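You operate a simulated robot arm through the tools that you are given. There is no shell and no other tool.

You are at the controls of a simulated robot arm. One attempt, no reset.

TASK
Boil water in the white handle pan, then move it to the stand.
Fine: pan on the jumbo burner before the flame; knob to HIGH, one push; knob at OFF before the pan moves.

It is judged by the outcome, as a careful person would: the job done as asked, and still so three seconds after it is handed in. It fails if anything else is knocked over, pushed out of place, dropped, spilled or broken.

THE ROBOT
A 7-joint arm with a two-finger parallel gripper, fixed in place. Base frame: the origin is on the floor under the middle of its stand, x ahead of it, y to its left, z up; the work surface is at about z = 96.2. Lengths are in cm, angles in degrees, forces in N, time in s.
It reaches about 137.2 cm from its shoulder. Its first joint turns from -149.0 to 149.0 degrees. Payload 3.43 kg.
Tool frame: the origin (TCP) lies between the finger pads and is the grasp point; the fingertips stand 3 cm ahead of it; z points along the fingers, y is the line along which they close. The gripper opens to 9.4 cm. The fingers are 2.8 cm wide and 1 cm thick; the gripper's body (5 by 9.6 cm) begins 5.5 cm behind the TCP.
Orientation is told as [roll, pitch, yaw] about the base's x, y, z axes, in that order, counted from this pose: with the fingers straight down and closing along the base's y, the tool's x points along the base's -x, its y along +y and its z along -z.

THE INTERFACE
- The arm moves only by the tool apply_moves. Its argument "series" is a list of rows, each a list of 2 entries, a list of its own where there are three numbers: the shift along the base's x, y, z in cm, then the turn, a rotation vector about the base's x, y, z in degrees. In form: [[[dx, dy, dz], [ax, ay, az]], ...]. A call has 1 to 20 rows; each row shifts and turns the commanded pose from where the row before left it. "claw" is the finger opening in cm, from 0 to 9.4, set as the call begins (left out, the last holds). Each row takes 0.2 s and may step no farther than 5 cm and 8.6 degrees from the row before; otherwise, or with a gripper value out of range, the whole call is refused. Where a pose cannot be reached the arm comes as near as it can. A force on the tool above 40 N (or 10 N above the force at the start of the call, whichever is more), or a blocked arm, ends the call early, and 0.2 s more pass. Each finger travels about 4.5 cm/s and halts on what it meets, pressing with about 33 N; the grip force reading is that of the motor and also rises with nothing between the fingers. The clock runs only during rows and for 0.2 s after the last one: add rows that do not move to give the fingers time. It gives the time, the measured TCP pose, the force on the tool (base axes), the opening and the grip force at its end, in the units of the frame above (readings bear some noise), with the torque about the TCP (base axes, N m) and any sound that the robot's microphone picked up.
- Cameras (640 x 400 px; columns grow to the right, rows downward): "scene" is fixed at [40.01, -64.89, 146.64]; the picture's right is [0.63, -0.78, 0.00], its down [-0.41, -0.33, -0.85] and it looks along [0.66, 0.53, -0.53] (base axes); focal length 315 px, centre (320, 200). "wrist" rides on the gripper at [7.6, 1.4, -10.3] in the tool frame; the picture's right is [-0.18, 0.98, 0.00], its down [-0.75, -0.14, -0.64] and it looks along [-0.63, -0.12, 0.77] (tool axes); focal length 243 px, centre (320, 200). There is no depth. A picture from a camera that has moved, and an enlarged one, comes with that camera's place and axes in the base frame and with its lens.
- get_image(camera): a new picture of that camera. The clock stands still meanwhile.
- inspect(camera, box): a new picture of the part [left, top, right, bottom] of that camera's present view, enlarged. The clock stands still meanwhile.
- close_job(): hands the job in; it is judged then, once.

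Places have to be worked out from the pictures, the camera data and where the tool is seen. Open the gripper and draw the arm clear of the work before you hand the job in, unless the task says otherwise.

The tools are called after ">>>" as a command line: name --argument value ..., lists and objects as JSON in quotes. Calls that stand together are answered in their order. apply_moves: Moves the arm, as the interface text tells. Its arguments: {"type":"object","properties":{"series":{"type":"array","items":{"type":"array"}},"claw":{"type":"number"}},"required":["series"]} The other tools are called the same way: get_image (camera) takes a picture; inspect (camera, box) takes an enlarged picture of a part of a camera's view; close_job () hands the job in.

At the start:

```text
time: 0.0
position: [93.67, 31.71, 117.99]
orientation: [0.1, 0.0, 0.0]
ft_force: [-0.2, -0.3, 0.0]
torque: [0.0, 0.0, 0.02]
width: 9.39
grip_force: 0.1
```

scene: 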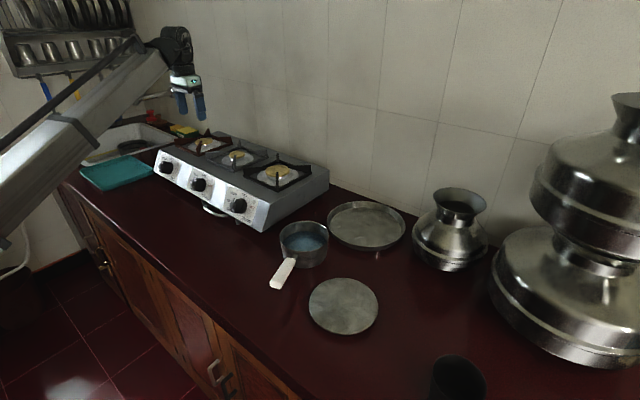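
wrist: 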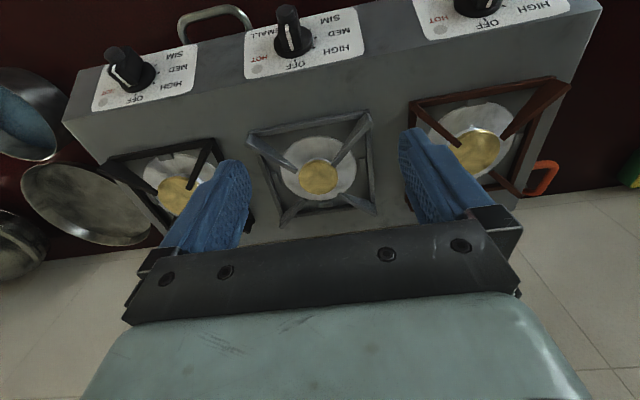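

I'll start by looking closely at the stove, the knobs, the pan and the possible stand in the scene view.

>>> inspect --camera "scene" --box '[140, 110, 340, 235]'

>>> inspect --camera "scene" --box '[250, 180, 420, 340]'

>>> inspect --camera "wrist" --box '[60, 0, 640, 240]'

>>> inspect --camera "scene" --box '[60, 100, 260, 225]'

```text
3.20 times, centred on (240, 172) of scene
camera zoom: at [40.01, -64.89, 146.64], right [0.63, -0.78, 0.0], down [-0.41, -0.33, -0.85], along [0.66, 0.53, -0.53], focal length 1007 px, centre (576, 288)
```

zoom: 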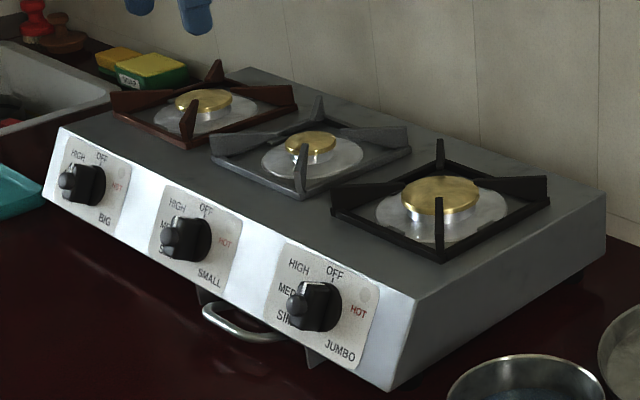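

```text
2.50 times, centred on (335, 260) of scene
camera zoom: at [40.01, -64.89, 146.64], right [0.63, -0.78, 0.0], down [-0.41, -0.33, -0.85], along [0.66, 0.53, -0.53], focal length 787 px, centre (282, 50)
```

zoom: 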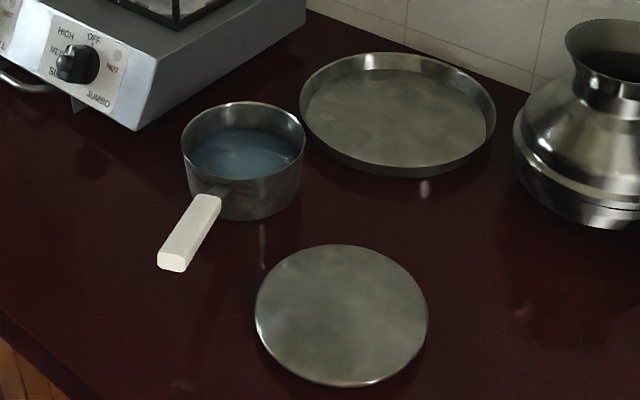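

```text
1.10 times, centred on (350, 120) of wrist
camera zoom: at [85.86, 33.02, 128.29], right [0.18, 0.98, 0.0], down [0.75, -0.14, 0.64], along [0.63, -0.12, -0.77], focal length 268 px, centre (287, 288)
```

zoom: 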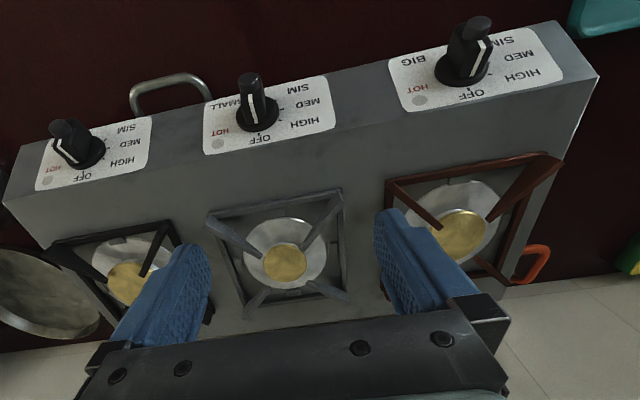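

```text
3.20 times, centred on (160, 162) of scene
camera zoom: at [40.01, -64.89, 146.64], right [0.63, -0.78, 0.0], down [-0.41, -0.33, -0.85], along [0.66, 0.53, -0.53], focal length 1007 px, centre (832, 320)
```

zoom: 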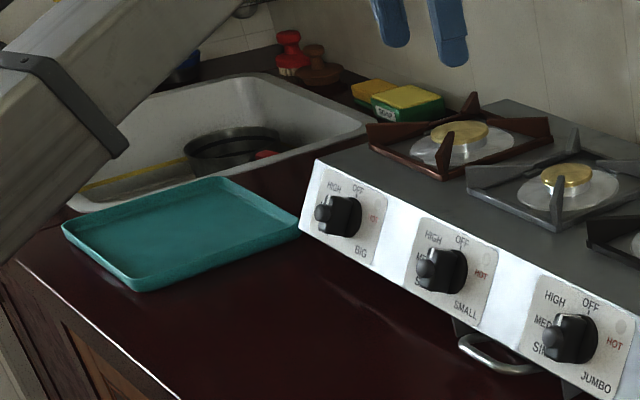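

Intersecting the rays of both cameras puts the burner caps at about z≈98 and the counter lower, near z≈86. I want better views first, so I'll carry the wrist camera back and to the right at the present height to see pan, knob and stand.

>>> apply_moves --series '[[[-1.97, -4.31, 0], [0, 0, 0]], [[-1.97, -4.31, 0], [0, 0, 0]], [[-1.97, -4.31, 0], [0, 0, 0]], [[-1.97, -4.31, 0], [0, 0, 0]], [[-1.97, -4.31, 0], [0, 0, 0]], [[-1.97, -4.31, 0], [0, 0, 0]], [[-1.97, -4.31, 0], [0, 0, 0]], [[-1.97, -4.31, 0], [0, 0, 0]], [[-1.97, -4.31, 0], [0, 0, 0]], [[-1.97, -4.31, 0], [0, 0, 0]], [[-1.97, -4.31, 0], [0, 0, 0]], [[-1.97, -4.31, 0], [0, 0, 0]]]'

```text
time: 1.1
position: [85.1, 13.1, 117.99]
orientation: [0.1, -0.7, -0.4]
ft_force: [1.6, -1.4, -2.2]
torque: [0.17, 0.07, 0.06]
width: 9.38
grip_force: 0.1
stopped in row 5: the force on the tool passed its limit at 48 N (the readings are from after the stop); the commanded pose is now the measured one
```

The move stopped after 5 rows on a force spike. I'll look at both cameras to see whether anything was touched or it was only the start jerk.

>>> get_image --camera "scene"

>>> get_image --camera "wrist"

```text
taken
```

scene: 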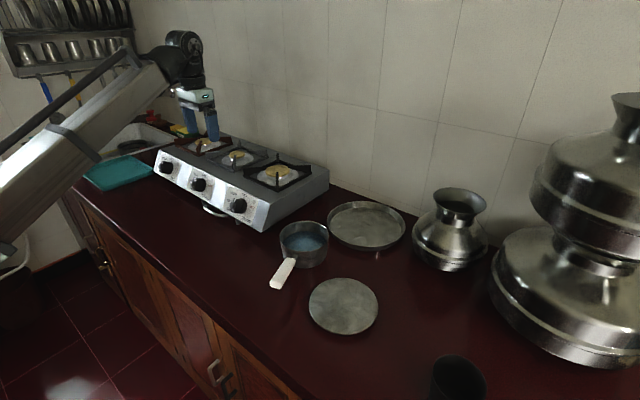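

```text
taken
camera wrist: at [77.32, 14.41, 128.28], right [0.19, 0.98, 0.0], down [0.75, -0.15, 0.65], along [0.64, -0.12, -0.76], focal length 243 px, centre (320, 200)
```

wrist: 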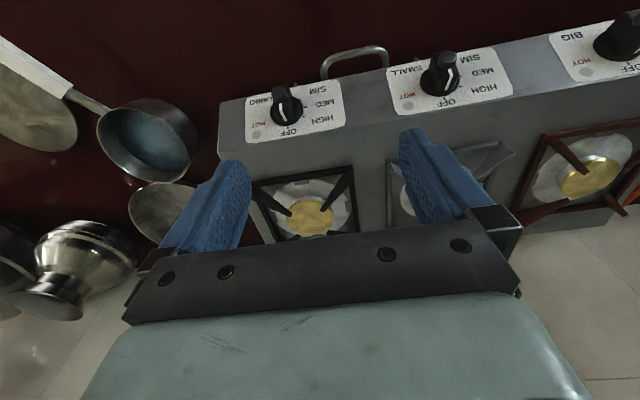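

Nothing was touched; nothing lies near the tool and every object is in its place, so the spike was likely the arm's own dynamics. I'll go on more slowly toward a view of the pan, with smaller steps.

>>> apply_moves --series '[[[-0.5, -1, 0], [0, 0, 0]], [[-1, -2, 0], [0, 0, 0]], [[-1, -2, 0], [0, 0, 0]], [[-1, -2, 0], [0, 0, 0]], [[-1, -2, 0], [0, 0, 0]], [[-1, -2, 0], [0, 0, 0]], [[-1, -2, 0], [0, 0, 0]], [[-1, -2, 0], [0, 0, 0]], [[-1, -2, 0], [0, 0, 0]], [[-1, -2, 0], [0, 0, 0]], [[-1, -2, 0], [0, 0, 0]], [[-1, -2, 0], [0, 0, 0]], [[-1, -2, 0], [0, 0, 0]], [[-0.5, -1, 0], [0, 0, 0]], [[0, 0, 0], [0, 0, 0]]]'

```text
time: 1.7
position: [84.21, 11.09, 118.11]
orientation: [0.3, -1.0, -0.5]
ft_force: [4.4, -2.4, -6.1]
torque: [0.27, -0.07, 0.18]
width: 9.38
grip_force: 0.0
stopped in row 2: the force on the tool passed its limit at 46 N (the readings are from after the stop); the commanded pose is now the measured one
```

It stopped again right away with 46 N, so there may be real contact. I'll zoom in on the gripper and its surroundings.

>>> inspect --camera "scene" --box '[120, 10, 300, 200]'

>>> get_image --camera "wrist"

```text
2.11 times, centred on (210, 105) of scene
camera zoom: at [40.01, -64.89, 146.64], right [0.63, -0.78, 0.0], down [-0.41, -0.33, -0.85], along [0.66, 0.53, -0.53], focal length 663 px, centre (552, 400)
```

zoom: 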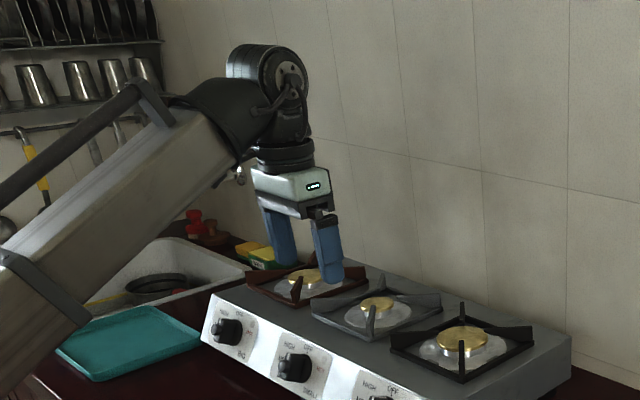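

```text
taken
camera wrist: at [76.35, 12.35, 128.23], right [0.19, 0.98, 0.01], down [0.74, -0.15, 0.65], along [0.64, -0.12, -0.76], focal length 243 px, centre (320, 200)
```

wrist: 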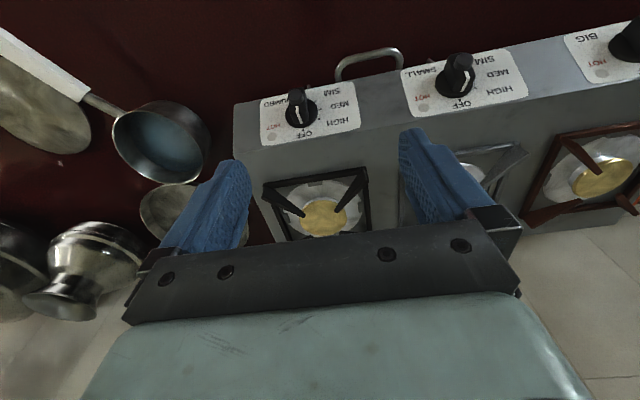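

No contact is visible. I'll hold still for a second to see whether the force decays (dynamics) or persists (contact).

>>> apply_moves --series '[[[0, 0, 0], [0, 0, 0]], [[0, 0, 0], [0, 0, 0]], [[0, 0, 0], [0, 0, 0]], [[0, 0, 0], [0, 0, 0]], [[0, 0, 0], [0, 0, 0]]]'

```text
time: 2.9
position: [84.26, 11.01, 118.13]
orientation: [0.2, -0.9, -0.7]
ft_force: [7.3, -0.7, -14.7]
torque: [-0.09, -0.39, -0.05]
width: 9.41
grip_force: 0.0
```

The force did not settle. I'll hold once more to see if it oscillates.

>>> apply_moves --series '[[[0, 0, 0], [0, 0, 0]]]'

>>> apply_moves --series '[[[0, 0, 0], [0, 0, 0]], [[0, 0, 0], [0, 0, 0]]]'

```text
time: 3.3
position: [84.25, 10.97, 118.06]
orientation: [0.2, -0.8, -0.7]
ft_force: [7.3, 1.6, -15.4]
torque: [-0.33, -0.41, -0.22]
width: 9.4
grip_force: 0.1
```

```text
time: 3.9
position: [84.17, 10.98, 118.13]
orientation: [0.2, -0.9, -0.7]
ft_force: [8.3, 1.8, -15.7]
torque: [-0.33, -0.45, -0.2]
width: 9.41
grip_force: 0.1
```

The steady push is (+8, 0, −16) N, which fits the wrist camera housing (on the −x side of the hand) pressing up against the forearm, a self-contact. I'll back off along +x/+y and tilt the fingers forward a little to open that angle.

>>> apply_moves --series '[[[0.8, 0.8, 0], [0, -1, 0]], [[1, 1, 0], [0, -2, 0]], [[1, 1, 0], [0, -2, 0]], [[1, 1, 0], [0, -2, 0]], [[1, 1, 0], [0, -2, 0]], [[0.5, 0.5, 0], [0, -1, 0]], [[0, 0, 0], [0, 0, 0]], [[0, 0, 0], [0, 0, 0]]]'

```text
time: 5.7
position: [89.5, 16.32, 118.12]
orientation: [0.3, -10.9, -0.8]
ft_force: [-0.7, -0.1, -0.2]
torque: [0.04, -0.03, -0.01]
width: 9.4
grip_force: 0.1
```

Contact is gone (force ≈ 0), so it was self-contact. I'll roll the hand about its own finger axis, taking the camera away from the forearm side (towards +y, then +x), in steps while watching the readings.

>>> apply_moves --series '[[[0, 0, 0], [0.75, 0, -3.9]], [[0, 0, 0], [1.13, 0, -5.9]], [[0, 0, 0], [1.13, 0, -5.9]], [[0, 0, 0], [1.13, 0, -5.9]], [[0, 0, 0], [1.13, 0, -5.9]], [[0, 0, 0], [1.13, 0, -5.9]], [[0, 0, 0], [1.13, 0, -5.9]], [[0, 0, 0], [1.13, 0, -5.9]], [[0, 0, 0], [1.13, 0, -5.9]], [[0, 0, 0], [1.13, 0, -5.9]], [[0, 0, 0], [1.13, 0, -5.9]], [[0, 0, 0], [1.13, 0, -5.9]], [[0, 0, 0], [1.13, 0, -5.9]], [[0, 0, 0], [1.13, 0, -5.9]], [[0, 0, 0], [0.75, 0, -3.9]], [[0, 0, 0], [0, 0, 0]]]'

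```text
time: 9.1
position: [89.55, 16.22, 118.0]
orientation: [10.9, -0.7, -86.9]
ft_force: [-0.2, -0.4, -0.4]
torque: [0.01, 0.0, 0.02]
width: 9.42
grip_force: 0.1
```

The roll went cleanly to about −87°. I'll continue the remaining ~93° the same way.

>>> apply_moves --series '[[[0, 0, 0], [0.75, 0, -3.9]], [[0, 0, 0], [1.13, 0, -5.9]], [[0, 0, 0], [1.13, 0, -5.9]], [[0, 0, 0], [1.13, 0, -5.9]], [[0, 0, 0], [1.13, 0, -5.9]], [[0, 0, 0], [1.13, 0, -5.9]], [[0, 0, 0], [1.13, 0, -5.9]], [[0, 0, 0], [1.13, 0, -5.9]], [[0, 0, 0], [1.13, 0, -5.9]], [[0, 0, 0], [1.13, 0, -5.9]], [[0, 0, 0], [1.13, 0, -5.9]], [[0, 0, 0], [1.13, 0, -5.9]], [[0, 0, 0], [1.13, 0, -5.9]], [[0, 0, 0], [1.13, 0, -5.9]], [[0, 0, 0], [1.13, 0, -5.9]], [[0, 0, 0], [0.95, 0, -4.9]], [[0, 0, 0], [0, 0, 0]]]'

>>> get_image --camera "scene"

>>> get_image --camera "wrist"

```text
time: 12.7
position: [89.57, 15.63, 118.03]
orientation: [3.6, 10.2, -161.8]
ft_force: [0.2, 1.1, -0.2]
torque: [0.02, 0.0, 0.02]
width: 9.41
grip_force: 0.0
out of reach, approached as far as the arm can: row 13, 14, 15, 16
```

```text
taken
```

scene: 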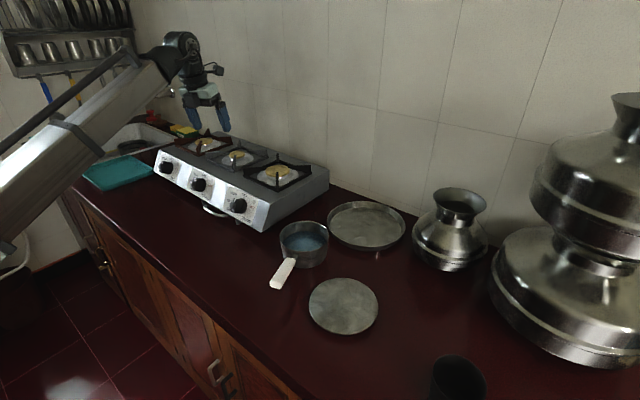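

```text
taken
camera wrist: at [95.12, 16.64, 129.63], right [0.12, -0.99, 0.03], down [-0.87, -0.09, 0.49], along [-0.48, -0.08, -0.87], focal length 243 px, centre (320, 200)
```

wrist: 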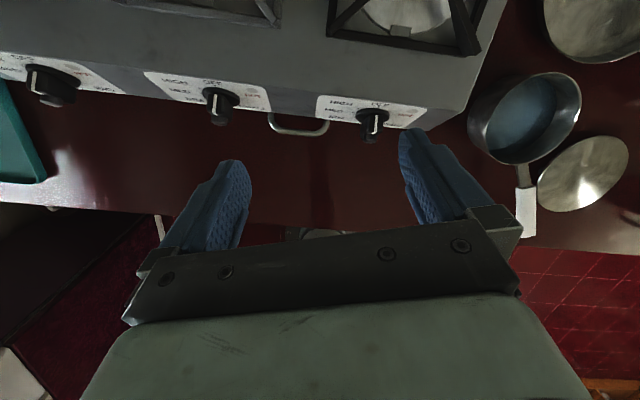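

The wrist roll hits its limit at about yaw −162°, which is close to what I want (handle seems to point ~28° from −x towards −y, so yaw ≈ −152° with the camera above the hand). Ray intersections now put the counter at z≈86, pan centre ≈(92,−17), disc ≈(83,−37), jumbo knob ≈(88,7,93), jumbo burner ≈(104,8). I'll tilt the fingers forward and travel slowly to a viewing pose over the pan handle.

>>> apply_moves --series '[[[0, 0, 0], [0.5, -1.0, 0.6]], [[0, 0, 0], [1.2, -2.2, 1.2]], [[0, 0, 0], [1.2, -2.2, 1.2]], [[0, 0, 0], [1.2, -2.2, 1.2]], [[-0.3, -1.0, 0], [1.2, -2.2, 1.2]], [[-0.7, -2.0, 0], [0.6, -1.1, 0.6]], [[-0.8, -2.4, 0], [0.6, -1.1, 0.6]], [[-0.8, -2.4, 0], [0.6, -1.1, 0.6]], [[-0.8, -2.4, 0], [0.6, -1.1, 0.6]], [[-0.8, -2.4, 0], [0.6, -1.1, 0.6]], [[-0.8, -2.4, 0], [0.6, -1.1, 0.6]], [[-0.8, -2.4, 0], [0, 0, 0]], [[-0.8, -2.4, 0], [0, 0, 0]], [[-0.8, -2.4, 0], [0, 0, 0]], [[-0.5, -1.4, 0], [0, 0, 0]], [[0, 0, 0], [0, 0, 0]]]'

>>> get_image --camera "scene"

>>> get_image --camera "wrist"

```text
time: 16.1
position: [81.63, -8.06, 118.0]
orientation: [1.4, 28.8, -153.6]
ft_force: [0.6, -0.4, -0.2]
torque: [0.0, 0.01, -0.01]
width: 9.4
grip_force: 0.0
```

```text
taken
```

scene: 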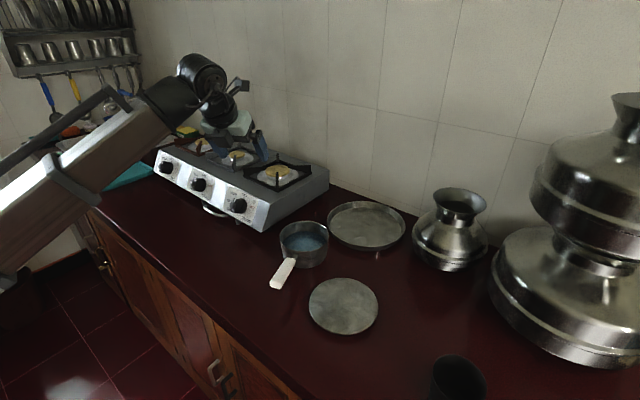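

```text
taken
camera wrist: at [83.62, -8.34, 130.79], right [0.28, -0.96, -0.07], down [-0.94, -0.29, 0.2], along [-0.21, 0.01, -0.98], focal length 243 px, centre (320, 200)
```

wrist: 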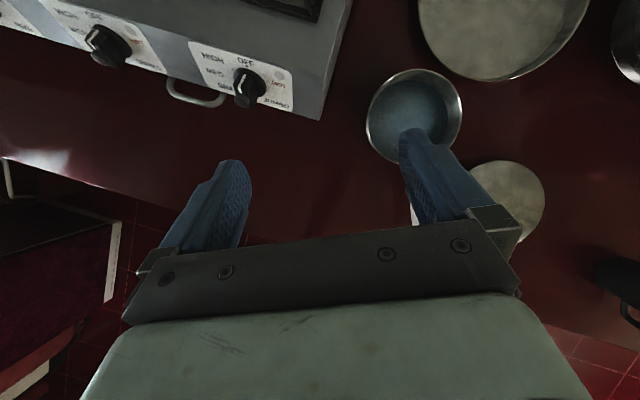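

The camera now looks nearly straight down. I'll continue to the right and a bit back so the pan handle and the disc are both in view from above.

>>> apply_moves --series '[[[-0.4, -1.0, 0], [0, 0, 0]], [[-0.8, -2.0, 0], [0, 0, 0]], [[-1.0, -2.4, 0], [0, 0, 0]], [[-1.0, -2.4, 0], [0, 0, 0]], [[-1.0, -2.4, 0], [0, 0, 0]], [[-1.0, -2.4, 0], [0, 0, 0]], [[-1.0, -2.4, 0], [0, 0, 0]], [[-0.8, -2.0, 0], [0, 0, 0]], [[-0.4, -1.0, 0], [0, 0, 0]], [[0, 0, 0], [0, 0, 0]]]'

>>> get_image --camera "wrist"

>>> get_image --camera "scene"

```text
time: 18.3
position: [74.15, -25.86, 118.08]
orientation: [1.4, 28.8, -153.5]
ft_force: [0.6, 0.1, 0.8]
torque: [-0.03, 0.01, 0.0]
width: 9.41
grip_force: 0.1
```

```text
taken
camera wrist: at [76.26, -26.19, 130.86], right [0.28, -0.96, -0.07], down [-0.94, -0.29, 0.2], along [-0.21, 0.01, -0.98], focal length 243 px, centre (320, 200)
```

wrist: 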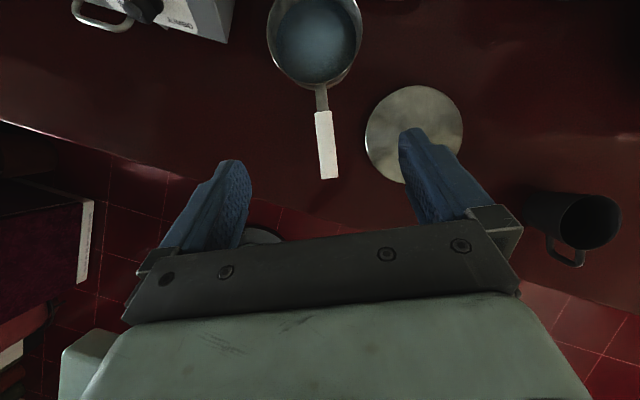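

```text
taken
```

scene: 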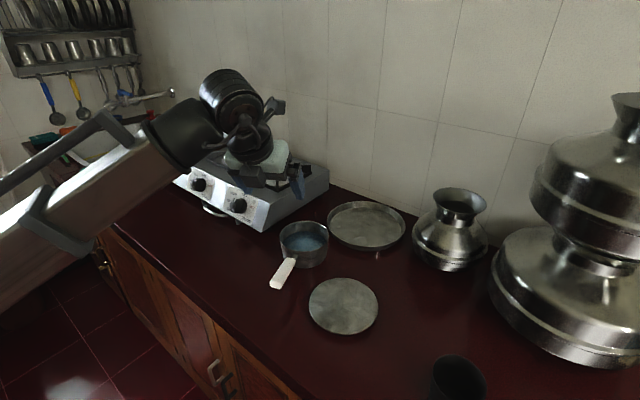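

Good overhead view: handle runs from about (81,−22) to (72,−26), pan centre ≈(91,−18), disc ≈(82.4,−38). I'll zoom in on the handle, the pan and the disc.

>>> inspect --camera "wrist" --box '[250, 0, 480, 190]'

>>> inspect --camera "scene" --box '[260, 260, 400, 350]'

>>> inspect --camera "scene" --box '[260, 205, 360, 300]'

>>> inspect --camera "scene" --box '[400, 180, 640, 400]'

```text
2.11 times, centred on (365, 95) of wrist
camera zoom: at [76.26, -26.19, 130.86], right [0.28, -0.96, -0.07], down [-0.94, -0.29, 0.2], along [-0.21, 0.01, -0.98], focal length 511 px, centre (225, 421)
```

zoom: 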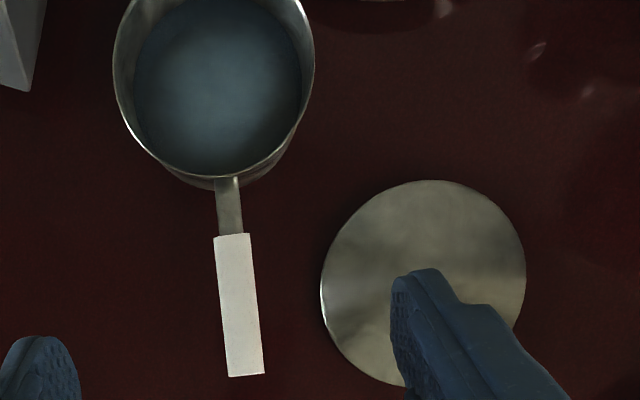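

```text
4.44 times, centred on (330, 305) of scene
camera zoom: at [40.01, -64.89, 146.64], right [0.63, -0.78, 0.0], down [-0.41, -0.33, -0.85], along [0.66, 0.53, -0.53], focal length 1399 px, centre (276, -267)
```

zoom: 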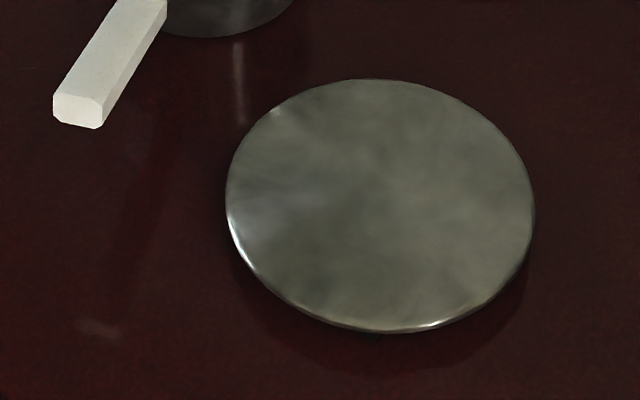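

```text
4.21 times, centred on (310, 252) of scene
camera zoom: at [40.01, -64.89, 146.64], right [0.63, -0.78, 0.0], down [-0.41, -0.33, -0.85], along [0.66, 0.53, -0.53], focal length 1325 px, centre (362, -21)
```

zoom: 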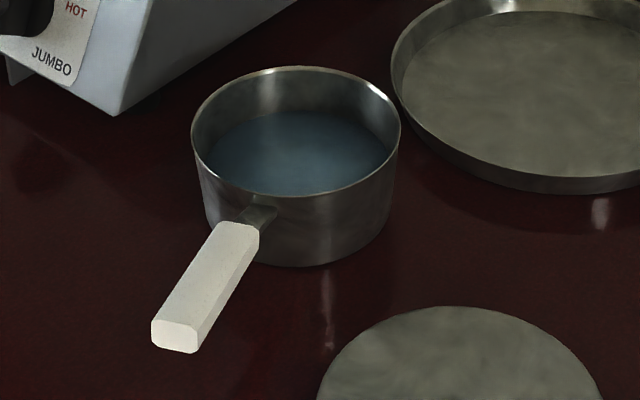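

```text
1.82 times, centred on (520, 290) of scene
camera zoom: at [40.01, -64.89, 146.64], right [0.63, -0.78, 0.0], down [-0.41, -0.33, -0.85], along [0.66, 0.53, -0.53], focal length 572 px, centre (-44, 36)
```

zoom: 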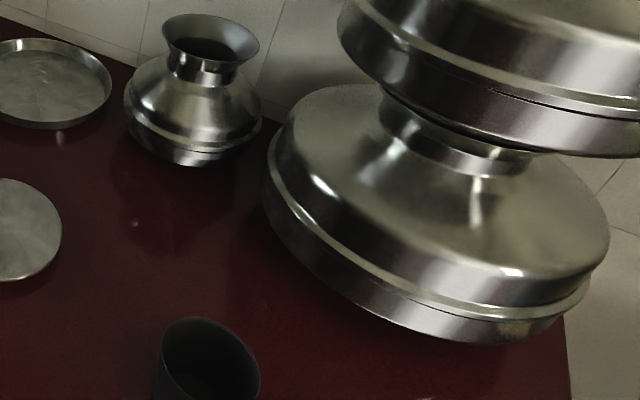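

Handle is a bar ≈2.4 wide, tops at z≈93–94, running at ≈23.7° from −x; the pan bottom and counter come out at z≈86; the disc shows a shadow gap so it is the raised stand. Before grasping, I'll survey the jumbo burner and its knob from above to measure grate position and height.

>>> apply_moves --series '[[[0.6, 0.8, 0.2], [0, 0, 0]], [[1.3, 1.6, 0.2], [0, 0, 0]], [[1.5, 1.8, 0.2], [0, 0, 0]], [[1.5, 1.8, 0.2], [0, 0, 0]], [[1.5, 1.8, 0.2], [0, 0, 0]], [[1.5, 1.8, 0.2], [0, 0, 0]], [[1.5, 1.8, 0.2], [0, 0, 0]], [[1.5, 1.8, 0.2], [0, 0, 0]], [[1.5, 1.8, 0.2], [0, 0, 0]], [[1.5, 1.8, 0.2], [0, 0, 0]], [[1.5, 1.8, 0], [0, 0, 0]], [[1.5, 1.8, 0], [0, 0, 0]], [[1.5, 1.8, 0], [0, 0, 0]], [[1.5, 1.8, 0], [0, 0, 0]], [[1.3, 1.6, 0], [0, 0, 0]], [[0.6, 0.8, 0], [0, 0, 0]], [[0, 0, 0], [0, 0, 0]]]'

>>> get_image --camera "wrist"

>>> get_image --camera "scene"

```text
time: 21.9
position: [96.17, 0.5, 120.0]
orientation: [1.4, 28.8, -153.4]
ft_force: [0.2, -0.4, 1.0]
torque: [-0.03, -0.01, -0.01]
width: 9.38
grip_force: 0.1
```

```text
taken
camera wrist: at [98.07, 0.16, 132.8], right [0.28, -0.96, -0.07], down [-0.94, -0.29, 0.2], along [-0.21, 0.01, -0.98], focal length 243 px, centre (320, 200)
```

wrist: 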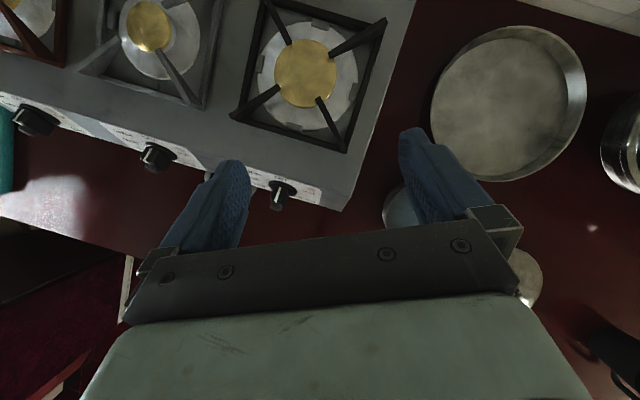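

```text
taken
```

scene: 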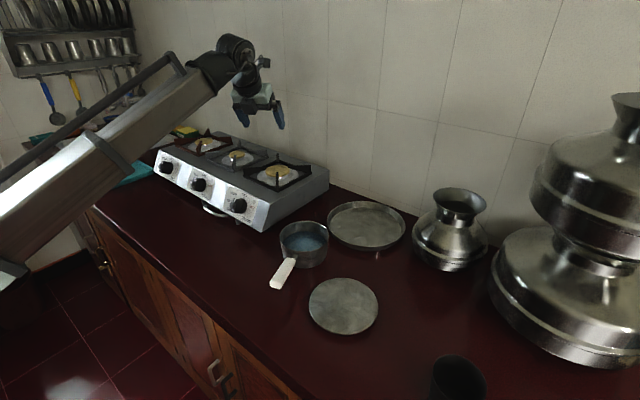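

>>> inspect --camera "wrist" --box '[220, 0, 420, 215]'

>>> inspect --camera "scene" --box '[215, 140, 340, 235]'

```text
1.86 times, centred on (320, 108) of wrist
camera zoom: at [98.07, 0.16, 132.8], right [0.28, -0.96, -0.07], down [-0.94, -0.29, 0.2], along [-0.21, 0.01, -0.98], focal length 451 px, centre (320, 372)
```

zoom: 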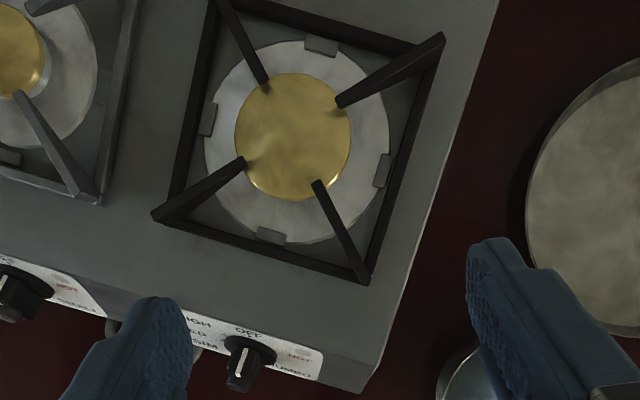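

```text
4.21 times, centred on (278, 188) of scene
camera zoom: at [40.01, -64.89, 146.64], right [0.63, -0.78, 0.0], down [-0.41, -0.33, -0.85], along [0.66, 0.53, -0.53], focal length 1325 px, centre (499, 253)
```

zoom: 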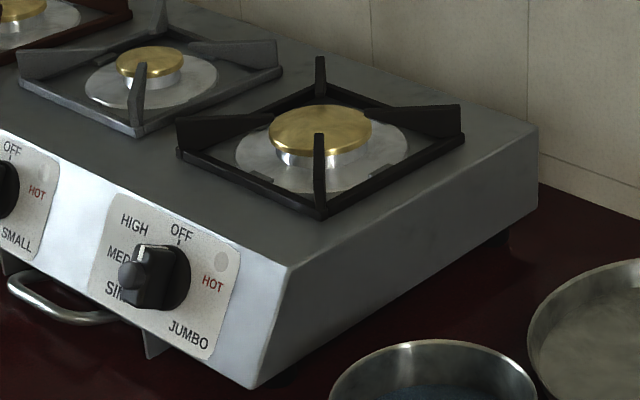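

The survey fits well: jumbo burner/grate centre ≈(106.4, 7.2), grate tops z≈99.6, stove top z≈96.2, knob base ≈(89.6,7.4,92) with its axis leaning up ~29°, pointer at OFF. Next I'll go to a pre‑grasp pose above the pan handle with fingers tilted 45° toward the pan and yaw aligned with the handle.

>>> apply_moves --series '[[[-0.5, -0.7, 0], [0.2, -0.4, -0.1]], [[-1.0, -1.4, -0.2], [0.5, -0.9, -0.1]], [[-1.2, -1.65, -0.5], [0.5, -0.95, -0.15]], [[-1.2, -1.65, -0.5], [0.5, -0.95, -0.15]], [[-1.2, -1.65, -0.5], [0.5, -0.95, -0.15]], [[-1.2, -1.65, -0.5], [0.5, -0.95, -0.15]], [[-1.2, -1.65, -0.5], [0.5, -0.95, -0.15]], [[-1.2, -1.65, -0.5], [0.5, -0.95, -0.15]], [[-1.2, -1.65, -0.5], [0.5, -0.95, -0.15]], [[-1.2, -1.65, -0.5], [0.5, -0.95, -0.15]], [[-1.2, -1.65, -0.5], [0.5, -0.95, -0.15]], [[-1.2, -1.65, -0.5], [0.5, -0.95, -0.15]], [[-1.2, -1.65, -0.5], [0.5, -0.95, -0.15]], [[-1.2, -1.65, -0.5], [0.5, -0.95, -0.15]], [[-0.8, -1.4, -0.3], [0.5, -0.9, -0.1]], [[-0.37, -0.7, -0.2], [0.46, -0.8, -0.1]], [[0, 0, 0], [0, 0, 0]], [[0, 0, 0], [0, 0, 0]]]'

>>> get_image --camera "wrist"

>>> get_image --camera "scene"

```text
time: 25.7
position: [78.91, -23.47, 113.45]
orientation: [0.3, 45.2, -156.3]
ft_force: [-0.2, -0.3, 0.8]
torque: [0.01, -0.02, 0.02]
width: 9.41
grip_force: 0.0
```

```text
taken
camera wrist: at [77.73, -25.57, 126.06], right [0.27, -0.95, -0.13], down [-0.96, -0.26, -0.08], along [0.04, 0.14, -0.99], focal length 243 px, centre (320, 200)
```

wrist: 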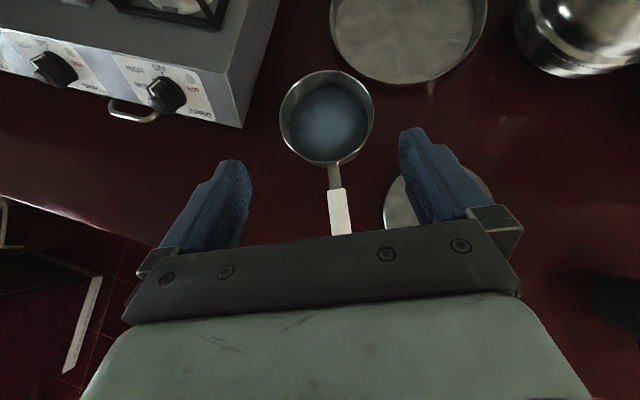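

```text
taken
```

scene: 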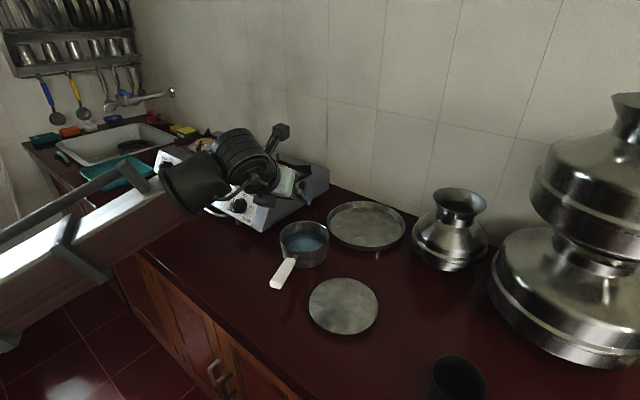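

Both cameras agree: the handle lies centred between the open fingers directly below (pan centre ≈(90.8,−18.4), handle front ≈(81,−22.6)). I'll descend straight down to z≈97 and check.

>>> apply_moves --series '[[[0, 0, -1], [0, 0, 0]], [[0, 0, -2], [0, 0, 0]], [[0, 0, -2], [0, 0, 0]], [[0, 0, -2], [0, 0, 0]], [[0, 0, -2], [0, 0, 0]], [[0, 0, -2], [0, 0, 0]], [[0, 0, -2], [0, 0, 0]], [[0, 0, -2], [0, 0, 0]], [[0, 0, -1], [0, 0, 0]], [[0, 0, 0], [0, 0, 0]], [[0, 0, 0], [0, 0, 0]]]'

>>> get_image --camera "wrist"

>>> inspect --camera "scene" --box '[180, 150, 380, 310]'

```text
time: 28.1
position: [78.97, -23.39, 97.3]
orientation: [0.4, 45.1, -156.3]
ft_force: [0.3, 0.2, 0.4]
torque: [-0.03, 0.02, -0.02]
width: 9.39
grip_force: 0.0
```

```text
taken
camera wrist: at [77.75, -25.61, 110.09], right [0.27, -0.95, -0.13], down [-0.96, -0.26, -0.08], along [0.04, 0.14, -0.99], focal length 243 px, centre (320, 200)
```

wrist: 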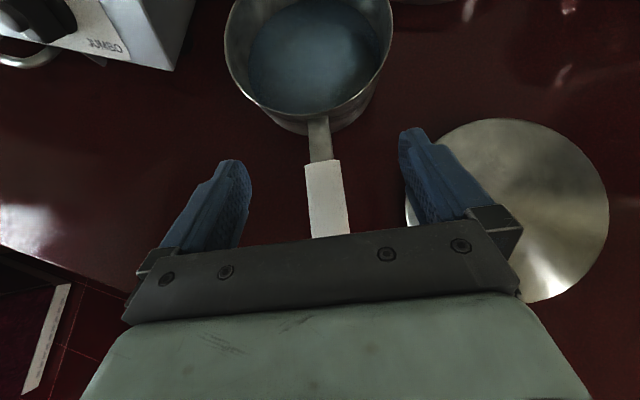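

```text
2.50 times, centred on (280, 230) of scene
camera zoom: at [40.01, -64.89, 146.64], right [0.63, -0.78, 0.0], down [-0.41, -0.33, -0.85], along [0.66, 0.53, -0.53], focal length 787 px, centre (420, 125)
```

zoom: 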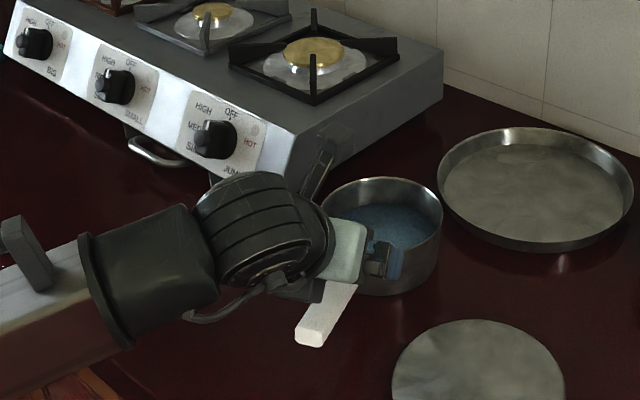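

The handle is centred between the fingers and its front top edge comes out at z≈93.3, so its centre is ≈92.6. I'll descend gently to TCP z≈92.8.

>>> apply_moves --series '[[[0, 0, -0.7], [0, 0, 0]], [[0, 0, -1], [0, 0, 0]], [[0, 0, -1], [0, 0, 0]], [[0, 0, -1], [0, 0, 0]], [[0, 0, -0.5], [0, 0, 0]], [[0, 0, -0.3], [0, 0, 0]], [[0, 0, 0], [0, 0, 0]], [[0, 0, 0], [0, 0, 0]]]'

>>> get_image --camera "wrist"

>>> inspect --camera "scene" --box '[230, 190, 340, 300]'

```text
time: 29.9
position: [78.95, -23.48, 92.89]
orientation: [0.3, 45.0, -156.4]
ft_force: [-1.2, 0.1, 2.7]
torque: [-0.05, 0.12, 0.01]
width: 9.38
grip_force: 0.1
```

```text
taken
camera wrist: at [77.76, -25.56, 105.6], right [0.27, -0.95, -0.13], down [-0.96, -0.26, -0.08], along [0.04, 0.14, -0.99], focal length 243 px, centre (320, 200)
```

wrist: 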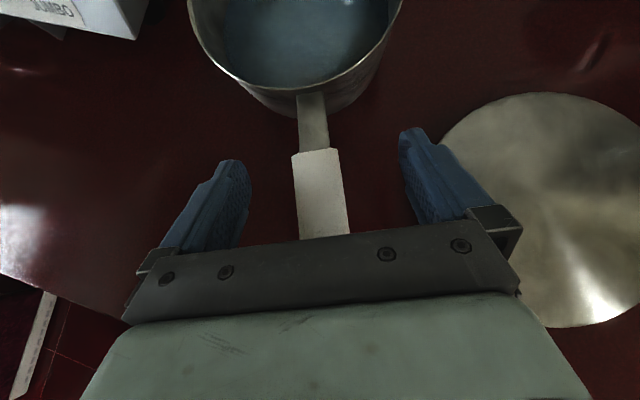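

```text
3.64 times, centred on (285, 245) of scene
camera zoom: at [40.01, -64.89, 146.64], right [0.63, -0.78, 0.0], down [-0.41, -0.33, -0.85], along [0.66, 0.53, -0.53], focal length 1145 px, centre (447, 36)
```

zoom: 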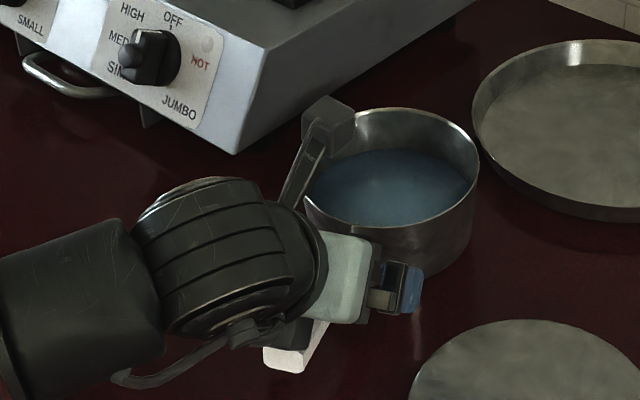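

There's a small steady upward push (2.7 N), so the palm edge probably just touches the rising tail of the handle. I'll back up 0.4 cm and re-read the force before closing.

>>> apply_moves --series '[[[0, 0, 0.2], [0, 0, 0]], [[0, 0, 0.2], [0, 0, 0]], [[0, 0, 0], [0, 0, 0]], [[0, 0, 0], [0, 0, 0]]]'

>>> inspect --camera "scene" --box '[230, 190, 340, 300]'

```text
time: 30.9
position: [78.92, -23.51, 93.34]
orientation: [0.3, 45.1, -156.4]
ft_force: [0.3, 1.0, 2.0]
torque: [-0.06, 0.06, -0.02]
width: 9.39
grip_force: 0.0
```

```text
3.64 times, centred on (285, 245) of scene
camera zoom: at [40.01, -64.89, 146.64], right [0.63, -0.78, 0.0], down [-0.41, -0.33, -0.85], along [0.66, 0.53, -0.53], focal length 1145 px, centre (447, 36)
```

zoom: 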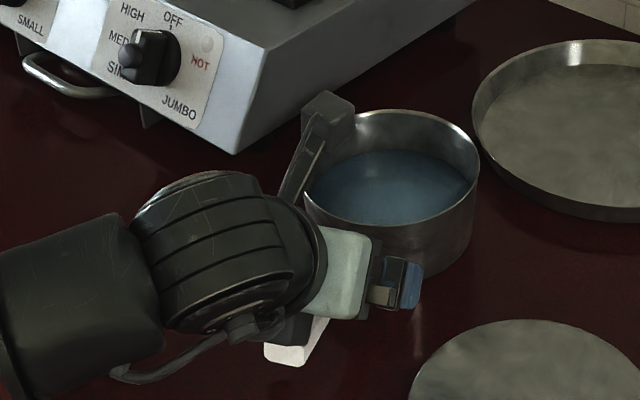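

Still about 2 N upward; I'll raise another 0.3 cm and read again.

>>> apply_moves --series '[[[0, 0, 0.3], [0, 0, 0]], [[0, 0, 0], [0, 0, 0]], [[0, 0, 0], [0, 0, 0]]]'

>>> inspect --camera "scene" --box '[230, 190, 340, 300]'

>>> inspect --camera "wrist" --box '[180, 80, 460, 260]'

```text
time: 31.7
position: [78.93, -23.5, 93.55]
orientation: [0.4, 45.1, -156.4]
ft_force: [0.5, -0.1, 1.2]
torque: [-0.01, 0.09, -0.01]
width: 9.43
grip_force: 0.0
```

```text
3.64 times, centred on (285, 245) of scene
camera zoom: at [40.01, -64.89, 146.64], right [0.63, -0.78, 0.0], down [-0.41, -0.33, -0.85], along [0.66, 0.53, -0.53], focal length 1145 px, centre (447, 36)
```

zoom: 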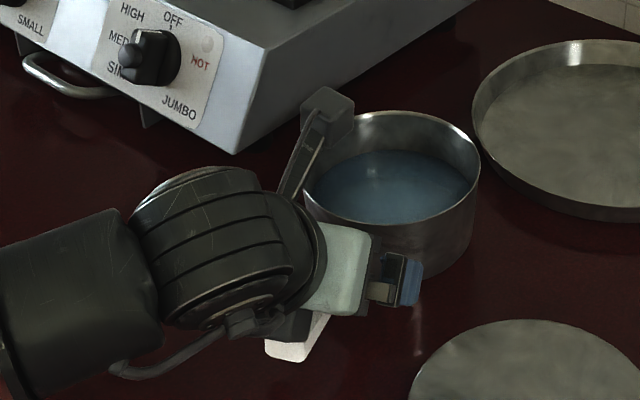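

```text
2.22 times, centred on (320, 170) of wrist
camera zoom: at [77.74, -25.54, 106.27], right [0.27, -0.95, -0.13], down [-0.96, -0.26, -0.08], along [0.04, 0.14, -0.99], focal length 539 px, centre (320, 267)
```

zoom: 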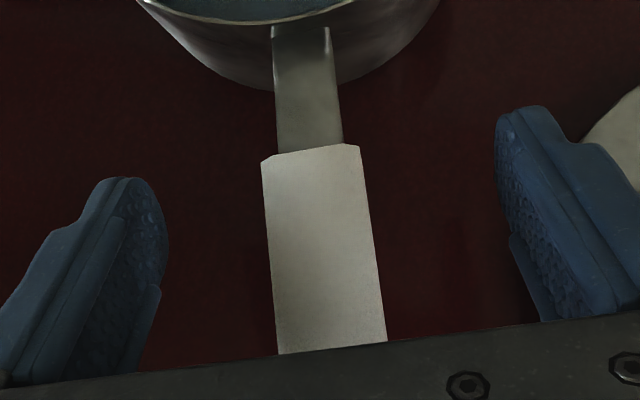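

The earlier pictures show the pan had been tipped by about a millimetre and is level again now. I'll reduce the finger tilt by 7° to lift the palm edge off the handle tail, then lower 0.6 cm to centre the handle in the pads.

>>> apply_moves --series '[[[0, 0, 0], [-0.94, 2.13, 0]], [[0, 0, 0], [-0.94, 2.13, 0]], [[0, 0, 0], [-0.94, 2.13, 0]], [[0, 0, -0.2], [0, 0, 0]], [[0, 0, -0.2], [0, 0, 0]], [[0, 0, -0.2], [0, 0, 0]], [[0, 0, 0], [0, 0, 0]], [[0, 0, 0], [0, 0, 0]]]'

>>> inspect --camera "scene" --box '[230, 190, 340, 300]'

```text
time: 33.5
position: [79.01, -23.55, 92.98]
orientation: [0.4, 38.0, -156.3]
ft_force: [0.7, -0.6, 0.0]
torque: [0.01, -0.01, 0.02]
width: 9.39
grip_force: 0.1
```

```text
3.64 times, centred on (285, 245) of scene
camera zoom: at [40.01, -64.89, 146.64], right [0.63, -0.78, 0.0], down [-0.41, -0.33, -0.85], along [0.66, 0.53, -0.53], focal length 1145 px, centre (447, 36)
```

zoom: 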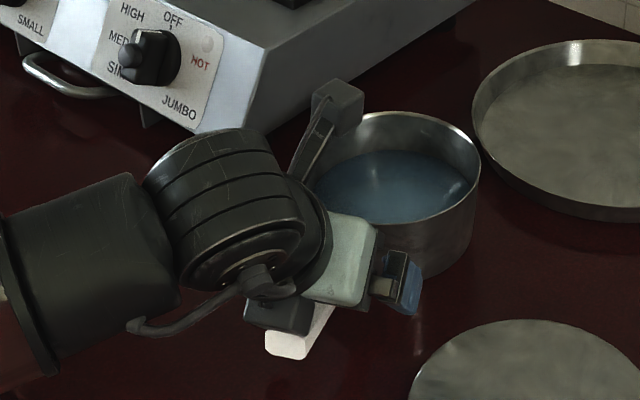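

Force is now zero and the handle is free and centred. I'll close the fingers on the handle and hold.

>>> apply_moves --series '[[[0, 0, 0], [0, 0, 0]], [[0, 0, 0], [0, 0, 0]], [[0, 0, 0], [0, 0, 0]], [[0, 0, 0], [0, 0, 0]], [[0, 0, 0], [0, 0, 0]], [[0, 0, 0], [0, 0, 0]], [[0, 0, 0], [0, 0, 0]]]' --claw 0

>>> get_image --camera "wrist"

>>> inspect --camera "scene" --box '[230, 190, 340, 300]'

```text
time: 35.1
position: [78.97, -23.5, 92.97]
orientation: [0.4, 38.2, -156.3]
ft_force: [-1.5, 0.7, 0.8]
torque: [0.28, 0.02, 0.2]
width: 3.02
grip_force: 32.9
```

```text
taken
camera wrist: at [79.12, -24.93, 105.77], right [0.26, -0.96, -0.11], down [-0.96, -0.26, 0.04], along [-0.07, 0.09, -0.99], focal length 243 px, centre (320, 200)
```

wrist: 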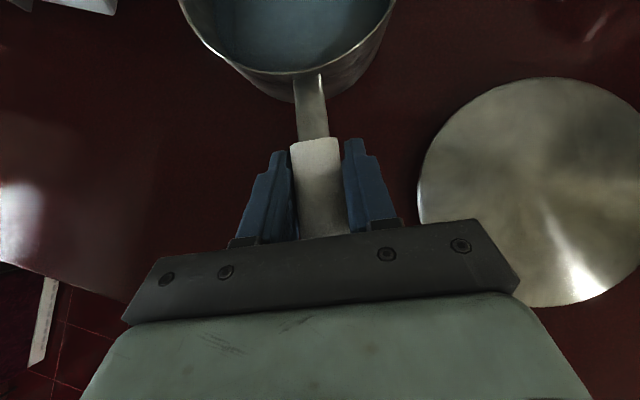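

```text
3.64 times, centred on (285, 245) of scene
camera zoom: at [40.01, -64.89, 146.64], right [0.63, -0.78, 0.0], down [-0.41, -0.33, -0.85], along [0.66, 0.53, -0.53], focal length 1145 px, centre (447, 36)
```

zoom: 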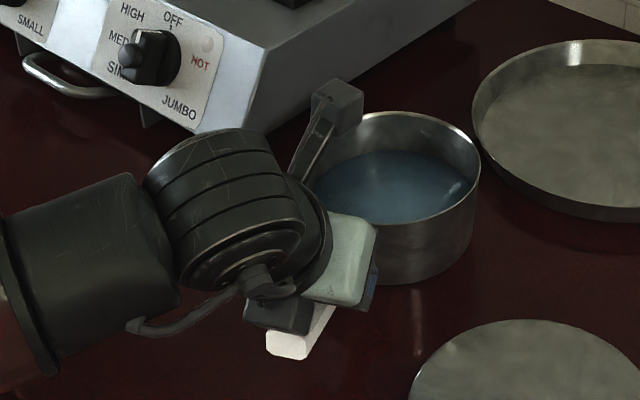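

Grip is firm (opening 3.0 cm, 33 N). I'll lift a little, slowly, and check whether the pan hangs level.

>>> apply_moves --series '[[[0, 0, 0.2], [0, 0, 0]], [[0, 0, 0.3], [0, 0, 0]], [[0, 0, 0.4], [0, 0, 0]], [[0, 0, 0.4], [0, 0, 0]], [[0, 0, 0.4], [0, 0, 0]], [[0, 0, 0.3], [0, 0, 0]], [[0, 0, 0], [0, 0, 0]], [[0, 0, 0], [0, 0, 0]]]'

>>> get_image --camera "wrist"

>>> inspect --camera "scene" --box '[230, 190, 370, 300]'

```text
time: 36.9
position: [79.13, -23.51, 94.89]
orientation: [0.5, 38.1, -156.5]
ft_force: [-1.0, 0.9, -9.1]
torque: [-0.36, 0.82, 0.01]
width: 3.0
grip_force: 33.2
```

```text
taken
camera wrist: at [79.17, -24.97, 107.78], right [0.26, -0.96, -0.11], down [-0.96, -0.26, 0.04], along [-0.07, 0.09, -0.99], focal length 243 px, centre (320, 200)
```

wrist: 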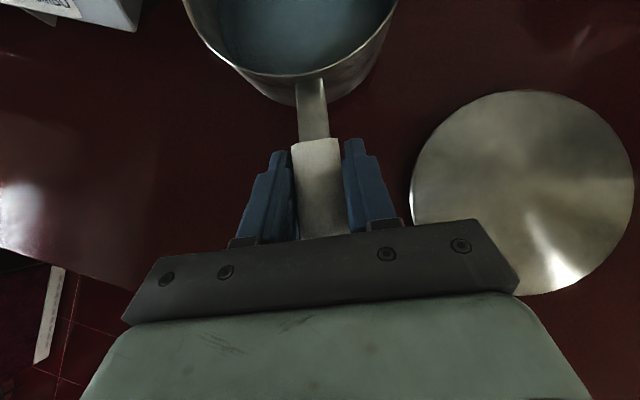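

```text
3.64 times, centred on (300, 245) of scene
camera zoom: at [40.01, -64.89, 146.64], right [0.63, -0.78, 0.0], down [-0.41, -0.33, -0.85], along [0.66, 0.53, -0.53], focal length 1145 px, centre (393, 36)
```

zoom: 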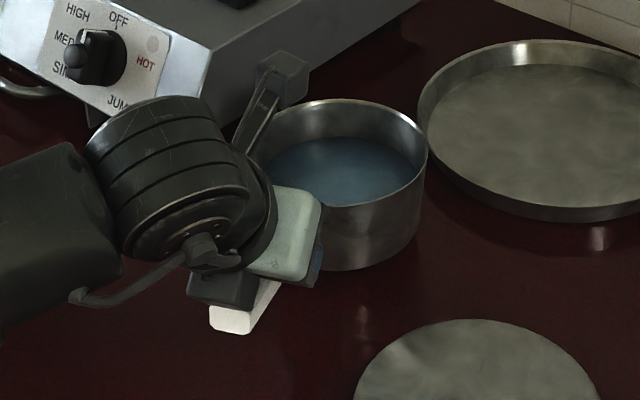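

The pan is off the counter: about 9.1 N (0.93 kg), it hangs level and the grip is holding. I'll lift smoothly to clear the grates by about 4 cm.

>>> apply_moves --series '[[[0, 0, 0.4], [0, 0, 0]], [[0, 0, 0.7], [0, 0, 0]], [[0, 0, 1.0], [0, 0, 0]], [[0, 0, 1.2], [0, 0, 0]], [[0, 0, 1.2], [0, 0, 0]], [[0, 0, 1.2], [0, 0, 0]], [[0, 0, 1.2], [0, 0, 0]], [[0, 0, 1.2], [0, 0, 0]], [[0, 0, 1.2], [0, 0, 0]], [[0, 0, 1.2], [0, 0, 0]], [[0, 0, 1.2], [0, 0, 0]], [[0, 0, 1.2], [0, 0, 0]], [[0, 0, 1.2], [0, 0, 0]], [[0, 0, 1.0], [0, 0, 0]], [[0, 0, 0.7], [0, 0, 0]], [[0, 0, 0.4], [0, 0, 0]], [[0, 0, 0], [0, 0, 0]], [[0, 0, 0], [0, 0, 0]]]'

>>> get_image --camera "scene"

>>> get_image --camera "wrist"

```text
time: 40.7
position: [79.11, -23.46, 111.06]
orientation: [0.4, 38.2, -156.3]
ft_force: [-0.3, -0.2, -8.6]
torque: [-0.38, 0.85, 0.0]
width: 3.04
grip_force: 32.9
```

```text
taken
```

scene: 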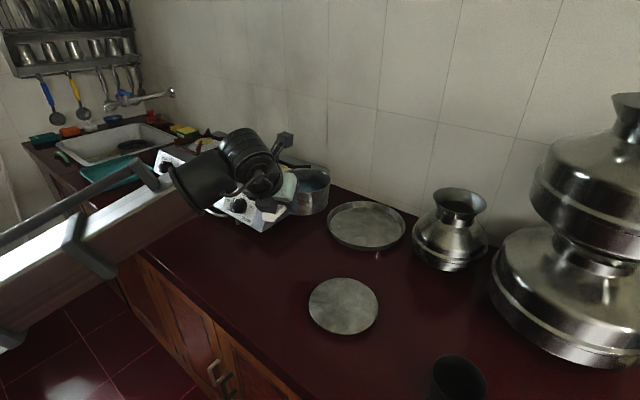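

```text
taken
camera wrist: at [79.16, -24.92, 123.95], right [0.26, -0.96, -0.11], down [-0.96, -0.26, 0.04], along [-0.07, 0.09, -0.99], focal length 243 px, centre (320, 200)
```

wrist: 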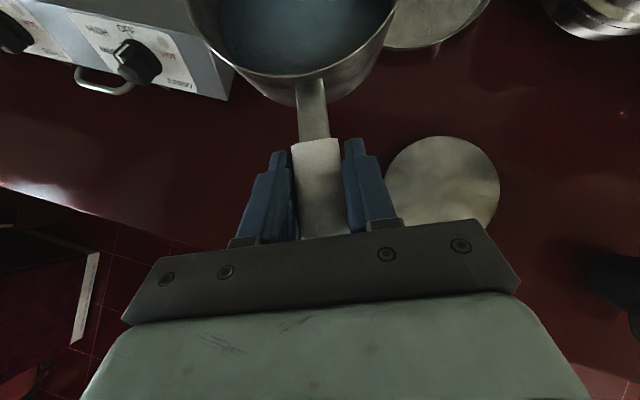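

The pan is steady and level at height. Now I'll carry it smoothly to above the jumbo burner, turning it 31° on the way so that the handle ends up pointing right, away from the knob.

>>> apply_moves --series '[[[0.35, 0.358, 0], [0, 0, 0.55]], [[0.7, 0.716, 0], [0, 0, 1.1]], [[1.26, 1.288, 0], [0, 0, 1.98]], [[1.26, 1.288, 0], [0, 0, 1.98]], [[1.26, 1.288, 0], [0, 0, 1.98]], [[1.26, 1.288, 0], [0, 0, 1.98]], [[1.26, 1.288, 0], [0, 0, 1.98]], [[1.26, 1.288, 0], [0, 0, 1.98]], [[1.26, 1.288, 0], [0, 0, 1.98]], [[1.26, 1.288, 0], [0, 0, 1.98]], [[1.26, 1.288, 0], [0, 0, 1.98]], [[1.26, 1.288, 0], [0, 0, 1.98]], [[1.26, 1.288, 0], [0, 0, 1.98]], [[1.26, 1.288, 0], [0, 0, 1.98]], [[1.26, 1.288, 0], [0, 0, 1.98]], [[1.26, 1.288, 0], [0, 0, 1.98]], [[0.7, 0.716, 0], [0, 0, 1.1]], [[0.35, 0.358, 0], [0, 0, 0.55]], [[0, 0, 0], [0, 0, 0]], [[0, 0, 0], [0, 0, 0]]]'

>>> get_image --camera "scene"

>>> get_image --camera "wrist"

```text
time: 44.9
position: [98.73, -3.34, 111.22]
orientation: [0.4, 38.1, -125.3]
ft_force: [-0.1, 0.2, -8.7]
torque: [-0.71, 0.56, -0.01]
width: 3.0
grip_force: 32.9
```

```text
taken
```

scene: 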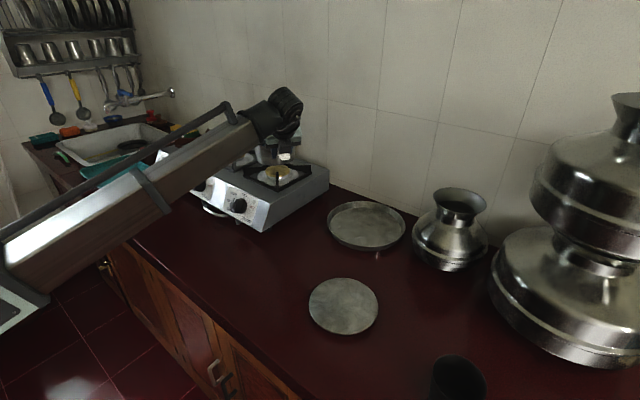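

```text
taken
camera wrist: at [99.63, -4.4, 123.91], right [0.72, -0.69, -0.11], down [-0.69, -0.72, 0.04], along [-0.11, 0.05, -0.99], focal length 243 px, centre (320, 200)
```

wrist: 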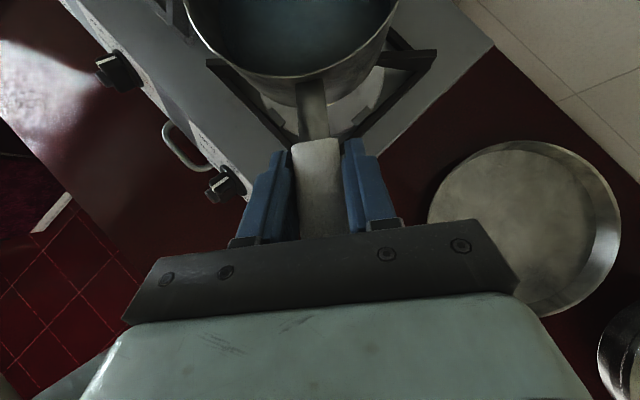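

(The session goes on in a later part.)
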